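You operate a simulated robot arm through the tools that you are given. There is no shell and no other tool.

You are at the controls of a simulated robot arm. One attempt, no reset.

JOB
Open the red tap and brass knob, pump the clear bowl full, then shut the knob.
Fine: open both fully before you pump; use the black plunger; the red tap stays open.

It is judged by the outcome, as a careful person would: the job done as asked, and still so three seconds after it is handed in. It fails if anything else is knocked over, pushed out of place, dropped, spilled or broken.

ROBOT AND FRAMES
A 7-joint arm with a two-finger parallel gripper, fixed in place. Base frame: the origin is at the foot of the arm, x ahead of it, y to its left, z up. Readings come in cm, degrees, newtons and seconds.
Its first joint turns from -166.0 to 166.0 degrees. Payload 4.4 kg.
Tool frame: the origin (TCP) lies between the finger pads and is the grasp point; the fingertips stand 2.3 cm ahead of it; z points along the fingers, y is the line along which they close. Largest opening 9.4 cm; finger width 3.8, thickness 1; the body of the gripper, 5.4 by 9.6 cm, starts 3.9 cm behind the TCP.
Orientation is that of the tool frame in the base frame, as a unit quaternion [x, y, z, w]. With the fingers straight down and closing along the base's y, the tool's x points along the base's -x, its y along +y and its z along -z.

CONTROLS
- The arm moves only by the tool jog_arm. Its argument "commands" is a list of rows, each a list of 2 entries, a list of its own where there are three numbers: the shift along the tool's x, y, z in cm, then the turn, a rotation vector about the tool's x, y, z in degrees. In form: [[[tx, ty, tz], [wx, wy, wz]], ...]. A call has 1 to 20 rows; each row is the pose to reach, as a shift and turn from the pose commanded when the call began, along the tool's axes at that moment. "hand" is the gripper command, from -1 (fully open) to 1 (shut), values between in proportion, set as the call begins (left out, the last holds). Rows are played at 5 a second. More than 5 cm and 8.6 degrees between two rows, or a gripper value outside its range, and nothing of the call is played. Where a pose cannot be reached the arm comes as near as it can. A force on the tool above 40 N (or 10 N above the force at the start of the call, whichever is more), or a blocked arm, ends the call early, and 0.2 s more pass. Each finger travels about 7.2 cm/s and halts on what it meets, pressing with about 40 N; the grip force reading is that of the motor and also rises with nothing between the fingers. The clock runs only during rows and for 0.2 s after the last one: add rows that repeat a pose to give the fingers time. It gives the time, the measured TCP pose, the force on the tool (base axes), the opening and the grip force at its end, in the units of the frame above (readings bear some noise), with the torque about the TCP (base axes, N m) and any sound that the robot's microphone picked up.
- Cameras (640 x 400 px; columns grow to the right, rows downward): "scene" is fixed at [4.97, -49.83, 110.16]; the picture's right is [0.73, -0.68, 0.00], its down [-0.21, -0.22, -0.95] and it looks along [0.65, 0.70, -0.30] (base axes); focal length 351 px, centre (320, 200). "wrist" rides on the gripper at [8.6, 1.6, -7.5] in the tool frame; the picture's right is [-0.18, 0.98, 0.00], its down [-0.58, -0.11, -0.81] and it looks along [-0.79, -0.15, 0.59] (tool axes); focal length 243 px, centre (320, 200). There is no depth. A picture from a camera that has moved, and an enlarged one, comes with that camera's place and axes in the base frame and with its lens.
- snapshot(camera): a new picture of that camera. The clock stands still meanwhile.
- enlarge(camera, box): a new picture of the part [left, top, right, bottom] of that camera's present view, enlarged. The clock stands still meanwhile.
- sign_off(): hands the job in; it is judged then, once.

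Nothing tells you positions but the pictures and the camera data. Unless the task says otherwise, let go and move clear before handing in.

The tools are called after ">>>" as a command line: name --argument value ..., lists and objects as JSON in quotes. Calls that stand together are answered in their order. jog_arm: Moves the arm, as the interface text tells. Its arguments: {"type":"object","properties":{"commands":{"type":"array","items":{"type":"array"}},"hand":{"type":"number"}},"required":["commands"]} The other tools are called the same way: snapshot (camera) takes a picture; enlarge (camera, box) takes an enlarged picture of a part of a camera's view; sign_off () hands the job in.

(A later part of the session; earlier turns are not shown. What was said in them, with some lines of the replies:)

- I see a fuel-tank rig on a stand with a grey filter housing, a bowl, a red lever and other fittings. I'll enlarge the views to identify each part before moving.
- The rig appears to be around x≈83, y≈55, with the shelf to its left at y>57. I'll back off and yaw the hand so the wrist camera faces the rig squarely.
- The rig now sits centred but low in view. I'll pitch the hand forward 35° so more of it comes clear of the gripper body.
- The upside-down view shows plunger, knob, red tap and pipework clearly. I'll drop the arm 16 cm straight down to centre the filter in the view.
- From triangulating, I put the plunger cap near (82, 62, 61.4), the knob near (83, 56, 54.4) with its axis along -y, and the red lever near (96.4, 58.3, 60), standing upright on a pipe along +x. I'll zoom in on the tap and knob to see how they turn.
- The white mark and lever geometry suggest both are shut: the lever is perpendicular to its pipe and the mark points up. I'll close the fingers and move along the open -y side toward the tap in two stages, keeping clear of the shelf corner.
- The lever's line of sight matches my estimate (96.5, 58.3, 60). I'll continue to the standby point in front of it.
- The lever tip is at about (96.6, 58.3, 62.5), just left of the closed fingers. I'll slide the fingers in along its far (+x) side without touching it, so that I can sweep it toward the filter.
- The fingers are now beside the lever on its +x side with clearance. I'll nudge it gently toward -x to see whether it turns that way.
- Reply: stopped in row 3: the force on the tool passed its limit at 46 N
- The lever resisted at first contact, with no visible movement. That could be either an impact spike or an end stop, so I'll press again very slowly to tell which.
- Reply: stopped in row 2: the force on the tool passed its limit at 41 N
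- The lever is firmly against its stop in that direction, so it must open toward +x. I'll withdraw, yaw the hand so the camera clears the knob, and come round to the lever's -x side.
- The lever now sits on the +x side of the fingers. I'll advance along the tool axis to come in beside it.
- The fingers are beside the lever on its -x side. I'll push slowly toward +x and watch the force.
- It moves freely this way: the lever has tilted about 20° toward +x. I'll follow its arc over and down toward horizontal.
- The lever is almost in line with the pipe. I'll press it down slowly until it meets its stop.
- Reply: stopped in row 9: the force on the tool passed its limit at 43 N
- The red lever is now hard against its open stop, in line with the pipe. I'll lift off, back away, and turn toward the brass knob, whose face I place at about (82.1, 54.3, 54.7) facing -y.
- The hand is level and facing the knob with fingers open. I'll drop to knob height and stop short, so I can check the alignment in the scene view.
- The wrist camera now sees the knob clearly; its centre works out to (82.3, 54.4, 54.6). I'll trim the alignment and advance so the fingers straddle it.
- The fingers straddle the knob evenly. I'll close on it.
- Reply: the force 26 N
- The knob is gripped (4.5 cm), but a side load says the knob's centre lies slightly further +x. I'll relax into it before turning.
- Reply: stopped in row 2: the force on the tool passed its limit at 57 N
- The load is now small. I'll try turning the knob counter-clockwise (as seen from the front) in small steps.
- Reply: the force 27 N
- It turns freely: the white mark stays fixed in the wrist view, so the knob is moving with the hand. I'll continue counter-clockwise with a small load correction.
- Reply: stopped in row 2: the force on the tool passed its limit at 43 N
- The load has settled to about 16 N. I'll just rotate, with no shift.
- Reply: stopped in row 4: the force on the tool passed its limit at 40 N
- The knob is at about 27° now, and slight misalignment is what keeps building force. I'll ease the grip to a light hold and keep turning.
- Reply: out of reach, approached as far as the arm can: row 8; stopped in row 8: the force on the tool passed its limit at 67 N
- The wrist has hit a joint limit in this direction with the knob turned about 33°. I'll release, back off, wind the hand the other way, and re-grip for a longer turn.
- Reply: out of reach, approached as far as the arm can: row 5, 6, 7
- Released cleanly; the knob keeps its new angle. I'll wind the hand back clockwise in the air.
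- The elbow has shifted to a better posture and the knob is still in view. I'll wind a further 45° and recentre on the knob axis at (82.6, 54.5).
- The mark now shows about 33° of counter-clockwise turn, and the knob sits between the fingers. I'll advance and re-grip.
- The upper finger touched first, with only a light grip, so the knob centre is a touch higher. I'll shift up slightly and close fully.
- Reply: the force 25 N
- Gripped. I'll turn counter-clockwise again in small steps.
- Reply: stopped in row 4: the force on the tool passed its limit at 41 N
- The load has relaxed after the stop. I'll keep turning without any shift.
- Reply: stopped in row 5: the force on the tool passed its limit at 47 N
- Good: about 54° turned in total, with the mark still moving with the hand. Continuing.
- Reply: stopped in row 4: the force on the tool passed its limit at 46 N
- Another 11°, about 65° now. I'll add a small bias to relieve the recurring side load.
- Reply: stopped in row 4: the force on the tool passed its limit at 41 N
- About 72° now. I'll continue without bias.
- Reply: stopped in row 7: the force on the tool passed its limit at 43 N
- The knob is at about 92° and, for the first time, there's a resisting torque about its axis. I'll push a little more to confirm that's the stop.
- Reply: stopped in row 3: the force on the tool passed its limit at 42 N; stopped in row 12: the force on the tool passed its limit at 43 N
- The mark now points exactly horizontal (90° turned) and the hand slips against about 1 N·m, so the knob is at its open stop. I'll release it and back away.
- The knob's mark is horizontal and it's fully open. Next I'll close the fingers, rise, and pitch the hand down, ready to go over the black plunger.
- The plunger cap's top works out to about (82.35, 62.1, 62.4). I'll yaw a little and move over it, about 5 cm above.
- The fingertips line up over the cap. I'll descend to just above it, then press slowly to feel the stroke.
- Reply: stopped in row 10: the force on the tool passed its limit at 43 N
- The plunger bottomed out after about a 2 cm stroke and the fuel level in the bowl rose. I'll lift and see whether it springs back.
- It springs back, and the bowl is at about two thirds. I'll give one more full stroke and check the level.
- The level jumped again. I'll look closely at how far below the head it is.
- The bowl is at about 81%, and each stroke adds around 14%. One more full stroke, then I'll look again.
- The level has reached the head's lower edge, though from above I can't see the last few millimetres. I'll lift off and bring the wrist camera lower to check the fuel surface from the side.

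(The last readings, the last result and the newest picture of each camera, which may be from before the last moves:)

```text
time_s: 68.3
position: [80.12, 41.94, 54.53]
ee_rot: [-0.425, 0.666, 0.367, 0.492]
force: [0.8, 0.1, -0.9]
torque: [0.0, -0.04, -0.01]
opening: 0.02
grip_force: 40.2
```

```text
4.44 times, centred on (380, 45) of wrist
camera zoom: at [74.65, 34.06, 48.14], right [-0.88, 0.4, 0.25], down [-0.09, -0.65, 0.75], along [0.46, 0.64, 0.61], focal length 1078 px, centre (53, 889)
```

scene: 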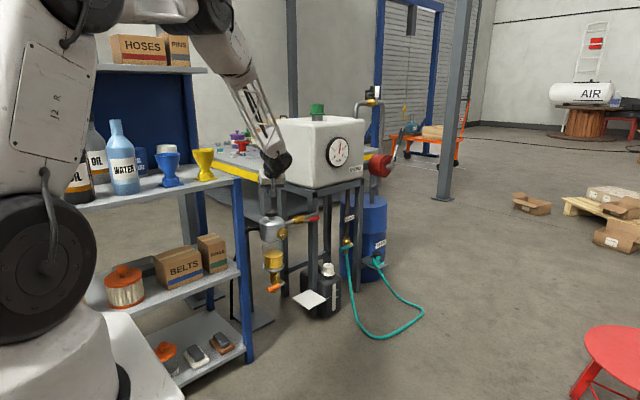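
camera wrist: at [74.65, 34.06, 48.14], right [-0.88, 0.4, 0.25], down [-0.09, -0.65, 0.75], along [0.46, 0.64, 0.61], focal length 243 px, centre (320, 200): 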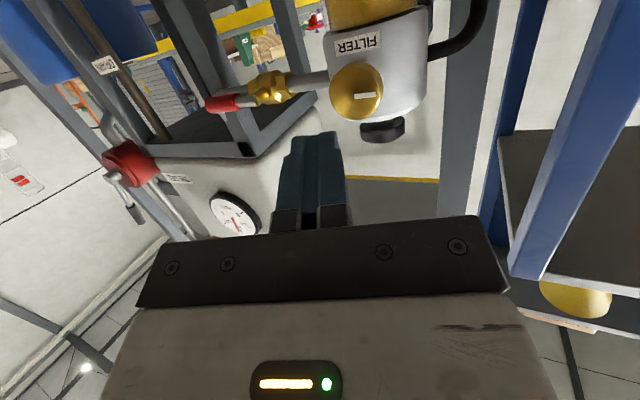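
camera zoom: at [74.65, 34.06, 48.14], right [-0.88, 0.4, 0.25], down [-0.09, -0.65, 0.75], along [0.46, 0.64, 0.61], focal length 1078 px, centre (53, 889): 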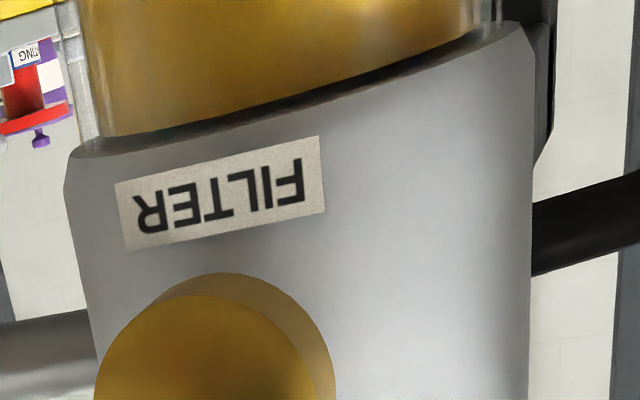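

The fuel surface looks to be within a couple of millimetres of the head. I'll raise the camera to exactly the rim height to measure the remaining gap side-on.

>>> jog_arm --commands '[[[-1.0, 0.1, -0.3], [0, 0, 0]], [[-1.0, 0.1, -0.3], [0, 8, 0]], [[-1.0, 0.1, -0.3], [0, 16, 0]], [[-1.0, 0.1, -0.3], [0, 16, 0]]]'

>>> snapshot --camera "wrist"

>>> enlarge --camera "wrist" --box '[330, 0, 430, 60]'

```text
time_s: 69.3
position: [80.11, 41.85, 55.58]
ee_rot: [-0.472, 0.728, 0.303, 0.393]
force: [-0.5, 0.1, 0.6]
torque: [-0.01, -0.01, 0.0]
opening: 0.0
grip_force: 39.8
```

```text
taken
camera wrist: at [74.37, 32.62, 52.04], right [-0.87, 0.45, 0.23], down [0.01, -0.44, 0.9], along [0.5, 0.78, 0.37], focal length 243 px, centre (320, 200)
```

wrist: 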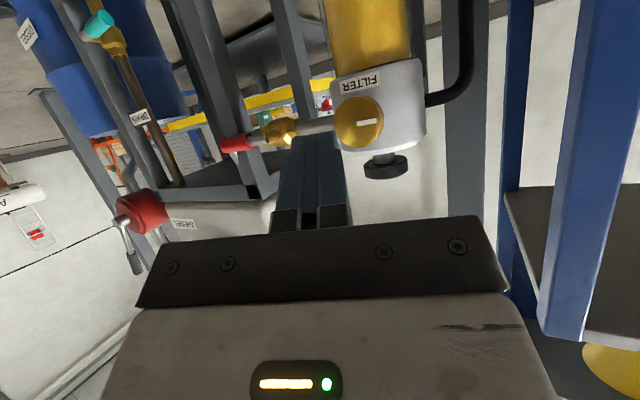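

```text
6.40 times, centred on (380, 30) of wrist
camera zoom: at [74.37, 32.62, 52.04], right [-0.87, 0.45, 0.23], down [0.01, -0.44, 0.9], along [0.5, 0.78, 0.37], focal length 1553 px, centre (-64, 1288)
```

zoom: 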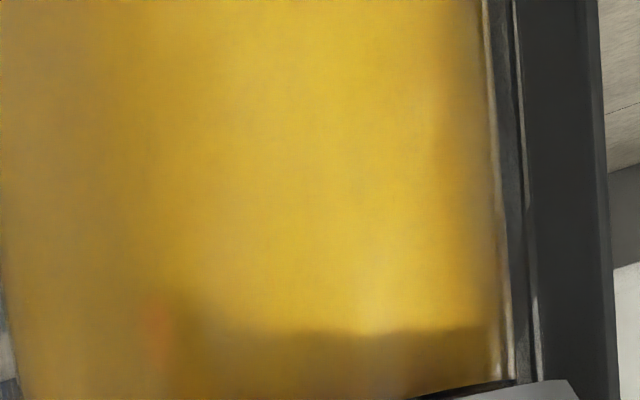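

>>> enlarge --camera "wrist" --box '[330, 40, 430, 100]'

>>> enlarge --camera "wrist" --box '[320, 45, 360, 95]'

>>> enlarge --camera "wrist" --box '[400, 35, 440, 75]'

```text
6.40 times, centred on (380, 70) of wrist
camera zoom: at [74.37, 32.62, 52.04], right [-0.87, 0.45, 0.23], down [0.01, -0.44, 0.9], along [0.5, 0.78, 0.37], focal length 1553 px, centre (-64, 1032)
```

zoom: 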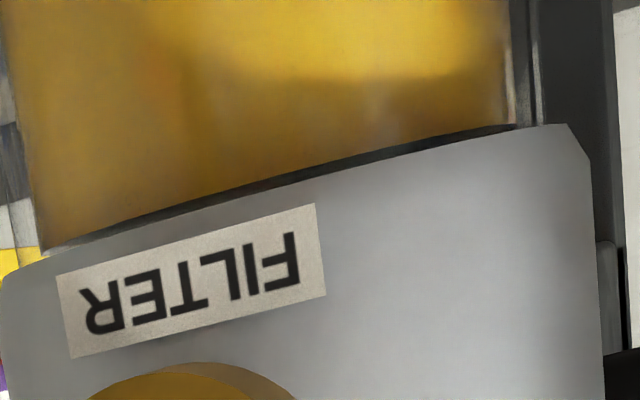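

```text
8.00 times, centred on (340, 70) of wrist
camera zoom: at [74.37, 32.62, 52.04], right [-0.87, 0.45, 0.23], down [0.01, -0.44, 0.9], along [0.5, 0.78, 0.37], focal length 1941 px, centre (160, 1240)
```

zoom: 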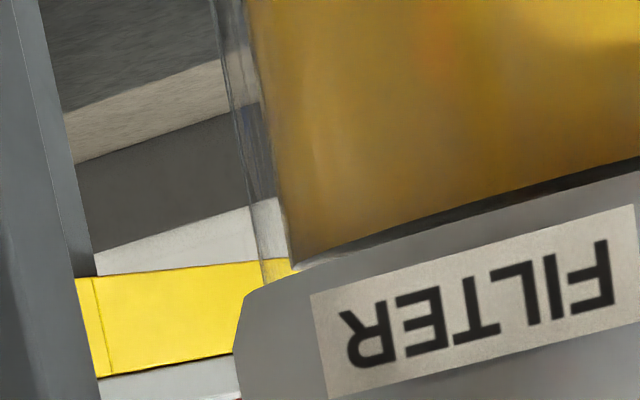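

```text
10.00 times, centred on (420, 55) of wrist
camera zoom: at [74.37, 32.62, 52.04], right [-0.87, 0.45, 0.23], down [0.01, -0.44, 0.9], along [0.5, 0.78, 0.37], focal length 2426 px, centre (-680, 1650)
```

zoom: 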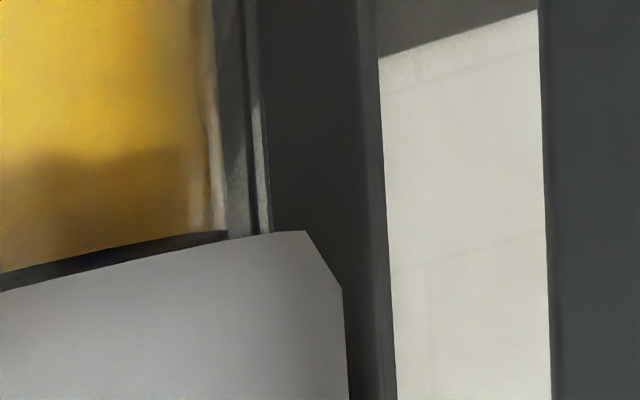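

Side-on, the gap is only about 2 mm and the level has climbed in equal fifths (0.4 → 1.0 over three strokes), so I take the bowl to be full; more pumping would risk a spill. Next I'll line up on the knob with fingers open, to shut it.

>>> jog_arm --commands '[[[-0.5, 0, 1.0], [-2.9, -5.2, -3.2]], [[-0.9, 0, 2.0], [-5.9, -10.4, -6.4]], [[-1.4, 0, 3.0], [-8.8, -15.5, -9.6]], [[-1.9, 0, 4.0], [-11.7, -20.7, -12.9]], [[-2.4, 0, 5.0], [-14.7, -25.9, -16.1]], [[-2.8, -0.1, 6.0], [-17.6, -31.1, -19.3]], [[-2.8, -0.1, 6.0], [-17.6, -31.1, -19.3]]]' --hand -0.5

>>> snapshot --camera "wrist"

>>> snapshot --camera "scene"

```text
time_s: 70.9
position: [82.67, 47.86, 54.94]
ee_rot: [-0.541, 0.454, 0.455, 0.542]
force: [-0.3, -0.3, 0.8]
torque: [0.02, -0.01, -0.02]
opening: 7.06
grip_force: 0.1
```

```text
taken
camera wrist: at [82.62, 40.55, 46.1], right [-1.0, 0.0, 0.01], down [0.01, -0.81, 0.59], along [0.01, 0.59, 0.81], focal length 243 px, centre (320, 200)
```

wrist: 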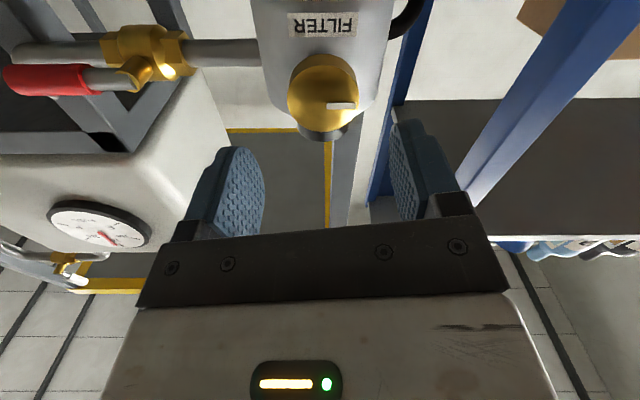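

```text
taken
```

scene: 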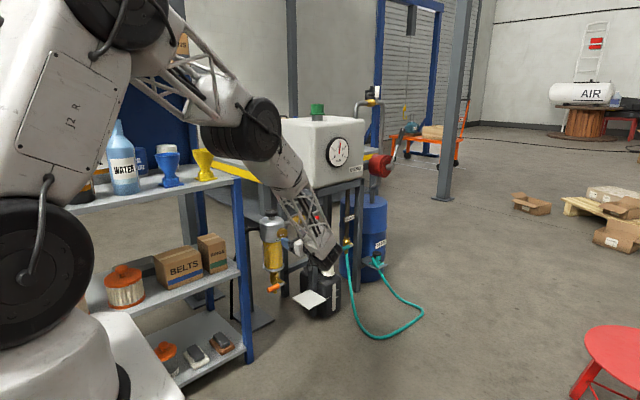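

The hand is aligned with the knob and its mark is still horizontal. I'll advance and grip.

>>> jog_arm --commands '[[[0, 0, 2], [0, 0, 0]], [[0, 0, 4], [0, 0, 0]], [[0, 0, 6.15], [0, 0, 0]], [[0, 0, 6.15], [0, 0, 0]]]'

>>> jog_arm --commands '[[[0, 0, 0], [0, 0, 0]], [[0, 0, 0], [0, 0, 0]], [[0, 0, 0], [0, 0, 0]], [[0, 0, 0], [0, 0, 0]]]' --hand 1

>>> snapshot --camera "wrist"

```text
time_s: 71.9
position: [82.5, 54.22, 54.94]
ee_rot: [-0.541, 0.454, 0.455, 0.542]
force: [0.1, 0.0, 0.0]
torque: [-0.01, -0.02, -0.01]
opening: 7.07
grip_force: 0.1
```

```text
time_s: 72.9
position: [82.45, 54.34, 54.88]
ee_rot: [-0.541, 0.455, 0.456, 0.541]
force: [-19.6, 0.3, 4.4]
torque: [0.6, 0.11, 0.33]
opening: 4.44
grip_force: 44.7
```

```text
taken
camera wrist: at [82.38, 46.82, 46.1], right [-1.0, 0.0, 0.01], down [0.01, -0.81, 0.59], along [0.01, 0.59, 0.81], focal length 243 px, centre (320, 200)
```

wrist: 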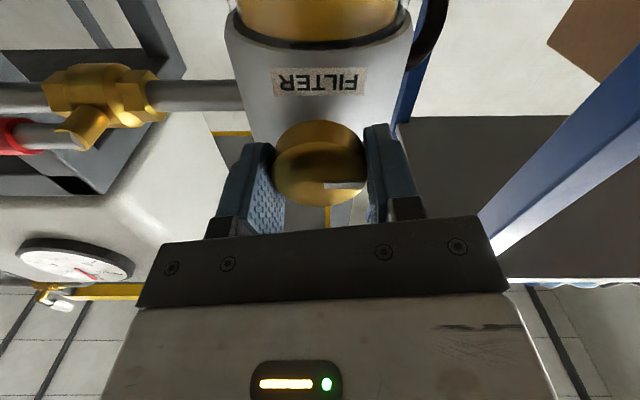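

The knob is gripped. I'll turn it clockwise, easing the side load slightly.

>>> jog_arm --commands '[[[0, 0.05, 0], [0, 0, 1]], [[0, 0.07, 0], [0, 0, 3]], [[0, 0.07, 0], [0, 0, 6]], [[0, 0.07, 0], [0, 0, 9]], [[0, 0.07, 0], [0, 0, 12]], [[0, 0.07, 0], [0, 0, 15]], [[0, 0.07, 0], [0, 0, 18]], [[0, 0.07, 0], [0, 0, 21]], [[0, 0.07, 0], [0, 0, 24]], [[0, 0.07, 0], [0, 0, 27]], [[0, 0.07, 0], [0, 0, 30]], [[0, 0.07, 0], [0, 0, 33]], [[0, 0.07, 0], [0, 0, 36]], [[0, 0.07, 0], [0, 0, 39]], [[0, 0.07, 0], [0, 0, 42]], [[0, 0.07, 0], [0, 0, 45]]]'

```text
time_s: 76.3
position: [82.54, 54.17, 54.78]
ee_rot: [-0.325, 0.627, 0.628, 0.326]
force: [16.0, 23.1, -20.2]
torque: [-0.93, -0.04, 0.44]
opening: 4.43
grip_force: 45.5
```

It turned 45° smoothly. I'll relax the load a bit and continue toward the shut stop.

>>> jog_arm --commands '[[[0, -0.04, 0.03], [0, 0, 1]], [[0, -0.07, 0.06], [0, 0, 3]], [[0, -0.07, 0.06], [0, 0, 6]], [[0, -0.07, 0.06], [0, 0, 9]], [[0, -0.07, 0.06], [0, 0, 12]], [[0, -0.07, 0.06], [0, 0, 15]], [[0, -0.07, 0.06], [0, 0, 18]], [[0, -0.07, 0.06], [0, 0, 21]], [[0, -0.07, 0.06], [0, 0, 24]], [[0, -0.07, 0.06], [0, 0, 27]], [[0, -0.07, 0.06], [0, 0, 30]], [[0, -0.07, 0.06], [0, 0, 33]], [[0, -0.07, 0.06], [0, 0, 36]], [[0, -0.07, 0.06], [0, 0, 39]], [[0, -0.07, 0.06], [0, 0, 42]], [[0, -0.07, 0.06], [0, 0, 45]]]'

>>> snapshot --camera "wrist"

```text
time_s: 79.6
position: [82.66, 54.17, 54.71]
ee_rot: [-0.069, 0.704, 0.703, 0.07]
force: [14.8, 8.0, -12.6]
torque: [-0.43, -0.04, -0.39]
opening: 4.45
grip_force: 44.9
stopped in row 16: the force on the tool passed its limit at 46 N (the readings are from after the stop); the commanded pose is now the measured one
```

```text
taken
camera wrist: at [73.85, 46.82, 54.68], right [-0.01, 0.0, 1.0], down [0.59, -0.81, 0.01], along [0.81, 0.59, 0.01], focal length 243 px, centre (320, 200)
```

wrist: 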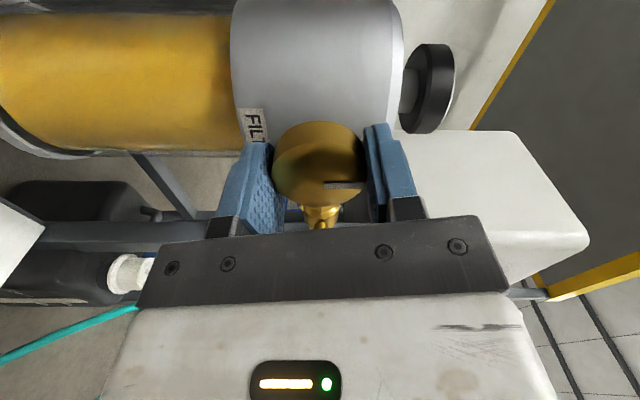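

The mark now points almost straight up. I'll continue a few degrees until I feel the shut stop.

>>> jog_arm --commands '[[[0, 0, 0], [0, 0, 1]], [[0, 0, 0], [0, 0, 2]], [[0, 0, 0], [0, 0, 3]], [[0, 0, 0], [0, 0, 4]], [[0, 0, 0], [0, 0, 5]], [[0, 0, 0], [0, 0, 6]], [[0, 0, 0], [0, 0, 7]], [[0, 0, 0], [0, 0, 8]], [[0, 0, 0], [0, 0, 9]], [[0, 0, 0], [0, 0, 10]]]'

>>> enlarge --camera "wrist" --box '[240, 90, 420, 230]'

```text
time_s: 81.8
position: [82.68, 54.22, 54.73]
ee_rot: [-0.007, 0.707, 0.708, 0.007]
force: [5.6, 4.6, -29.3]
torque: [0.16, -0.8, -0.41]
opening: 4.51
grip_force: 45.4
```

```text
2.86 times, centred on (330, 160) of wrist
camera zoom: at [73.95, 46.76, 56.2], right [0.17, 0.0, 0.99], down [0.58, -0.81, -0.1], along [0.8, 0.59, -0.13], focal length 693 px, centre (291, 314)
```

zoom: 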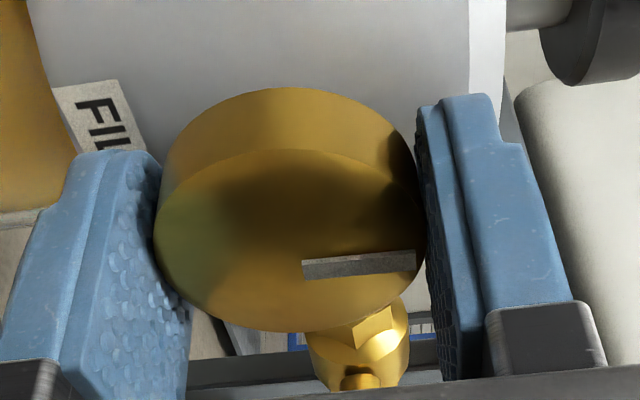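

There's now a firm 0.8 N·m resisting torque, so the knob is shut against its stop. I'll release and back away.

>>> jog_arm --commands '[[[0, 0, 0], [0, 0, 0]], [[0, 0, 0], [0, 0, 0]], [[0, 0, 0], [0, 0, 0]], [[0, 0, -2], [0, 0, 0]], [[0, 0, -5], [0, 0, 0]], [[0, 0, -8.5], [0, 0, 0]], [[0, 0, -12], [0, 0, 0]], [[0, 0, -12], [0, 0, 0]]]' --hand -0.5

>>> snapshot --camera "wrist"

>>> enlarge --camera "scene" --box '[245, 190, 325, 300]'

>>> snapshot --camera "scene"

```text
time_s: 83.6
position: [82.6, 41.88, 55.16]
ee_rot: [-0.007, 0.707, 0.707, 0.008]
force: [0.0, -0.6, 0.0]
torque: [0.01, 0.02, 0.0]
opening: 7.06
grip_force: 0.0
```

```text
taken
camera wrist: at [73.82, 34.64, 56.54], right [0.16, 0.0, 0.99], down [0.58, -0.81, -0.1], along [0.8, 0.59, -0.13], focal length 243 px, centre (320, 200)
```

wrist: 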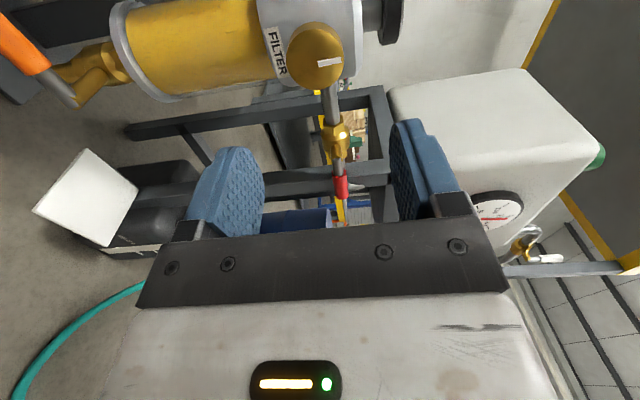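

```text
3.64 times, centred on (285, 245) of scene
camera zoom: at [4.97, -49.83, 110.16], right [0.73, -0.68, 0.0], down [-0.21, -0.22, -0.95], along [0.65, 0.7, -0.3], focal length 1278 px, centre (447, 36)
```

zoom: 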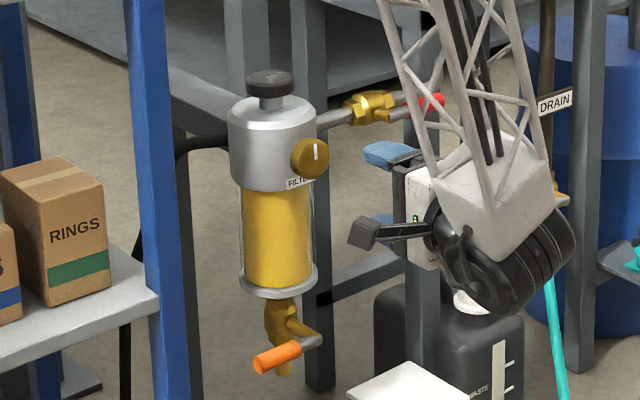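

```text
taken
```

scene: 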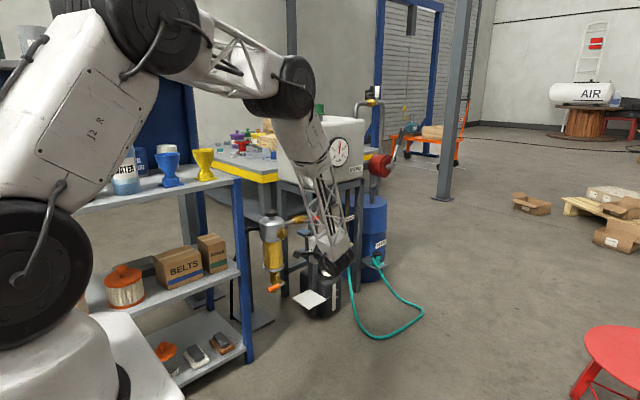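

The knob's mark is vertical again, as at the start. This side view is good for re-checking the fuel level, tap and knob.

>>> enlarge --camera "wrist" --box '[100, 0, 380, 110]'

>>> enlarge --camera "wrist" --box '[240, 0, 300, 40]'

>>> enlarge --camera "wrist" --box '[310, 80, 370, 230]'

```text
2.29 times, centred on (240, 55) of wrist
camera zoom: at [73.82, 34.64, 56.54], right [0.16, 0.0, 0.99], down [0.58, -0.81, -0.1], along [0.8, 0.59, -0.13], focal length 555 px, centre (503, 531)
```

zoom: 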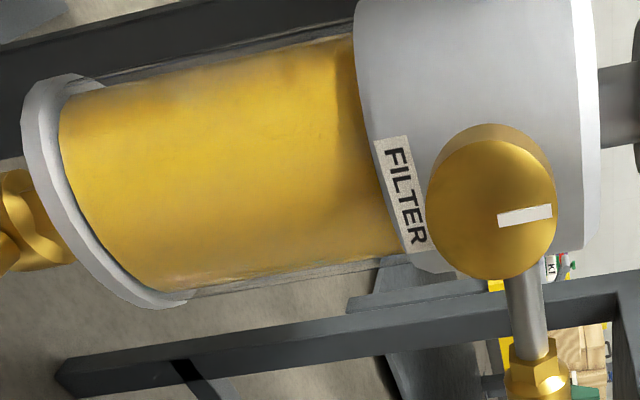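

```text
10.00 times, centred on (270, 20) of wrist
camera zoom: at [73.82, 34.64, 56.54], right [0.16, 0.0, 0.99], down [0.58, -0.81, -0.1], along [0.8, 0.59, -0.13], focal length 2426 px, centre (820, 2000)
```

zoom: 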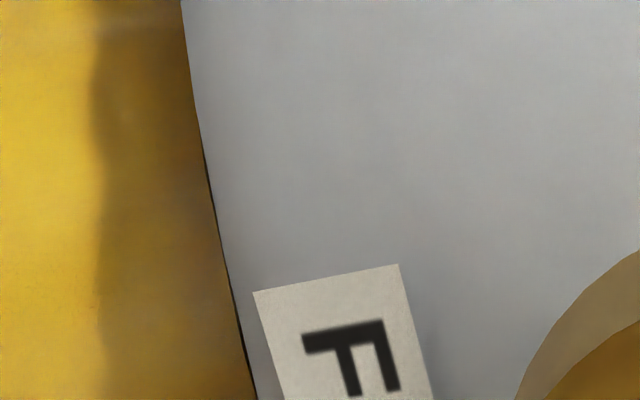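

```text
2.67 times, centred on (340, 155) of wrist
camera zoom: at [73.82, 34.64, 56.54], right [0.16, 0.0, 0.99], down [0.58, -0.81, -0.1], along [0.8, 0.59, -0.13], focal length 647 px, centre (267, 320)
```

zoom: 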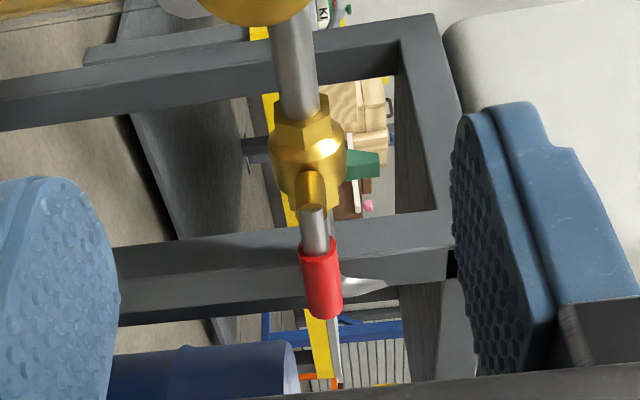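

The bowl is filled up to the head, the tap lies in line with its pipe, the knob's mark is upright, the plunger has returned, and no spill shows. I'll move the hand further clear and check once more.

>>> jog_arm --commands '[[[0, 0, -3], [0, 0, 0]], [[0, 0, -6], [0, 0, 0]], [[0, 0, -9], [0, 0, 0]], [[0, 0, -9], [0, 0, 0]], [[0, 0, -9], [0, 0, 0]]]'

>>> enlarge --camera "scene" --box '[230, 160, 390, 320]'

>>> snapshot --camera "scene"

```text
time_s: 84.8
position: [82.51, 32.75, 54.86]
ee_rot: [-0.006, 0.707, 0.707, 0.008]
force: [-0.4, 0.2, 0.1]
torque: [-0.02, 0.0, 0.0]
opening: 7.08
grip_force: 0.1
```

```text
2.50 times, centred on (310, 240) of scene
camera zoom: at [4.97, -49.83, 110.16], right [0.73, -0.68, 0.0], down [-0.21, -0.22, -0.95], along [0.65, 0.7, -0.3], focal length 878 px, centre (345, 100)
```

zoom: 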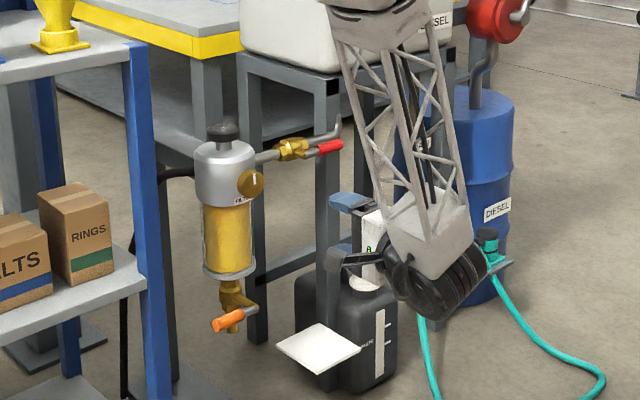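

```text
taken
```

scene: 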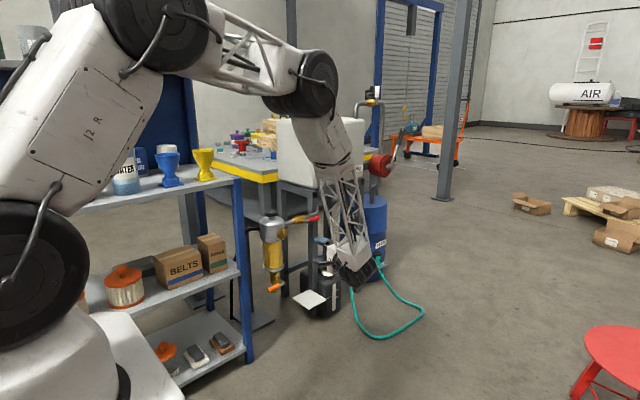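

Everything looks as asked: red tap open, bowl full, brass knob shut, and nothing disturbed or spilled that I can see, with the hand clear of the rig. I'm handing the job in.

>>> sign_off

```text
The job is handed in.
```

The job is handed in: I opened the red tap and brass knob fully, pumped the clear bowl full with the black plunger, then shut the knob. The result of the judging hasn't come back.

- **Red tap:** It only turns toward the tank, so I first pushed it the wrong way against its shut stop; the force limit stopped that at about 46 N. It is now open against its stop, in line with the pipe, and I left it open.
- **Brass knob:** I turned it a quarter turn to its open stop before pumping. It is now shut, with its white mark pointing up as at the start.
- **Bowl:** Three full strokes raised the fuel in equal steps to about 2 mm below the filter head. I took that as full, because another stroke risked a spill through the open knob.

In the final pictures nothing looks spilled, moved or knocked over, and the hand is clear of the rig.
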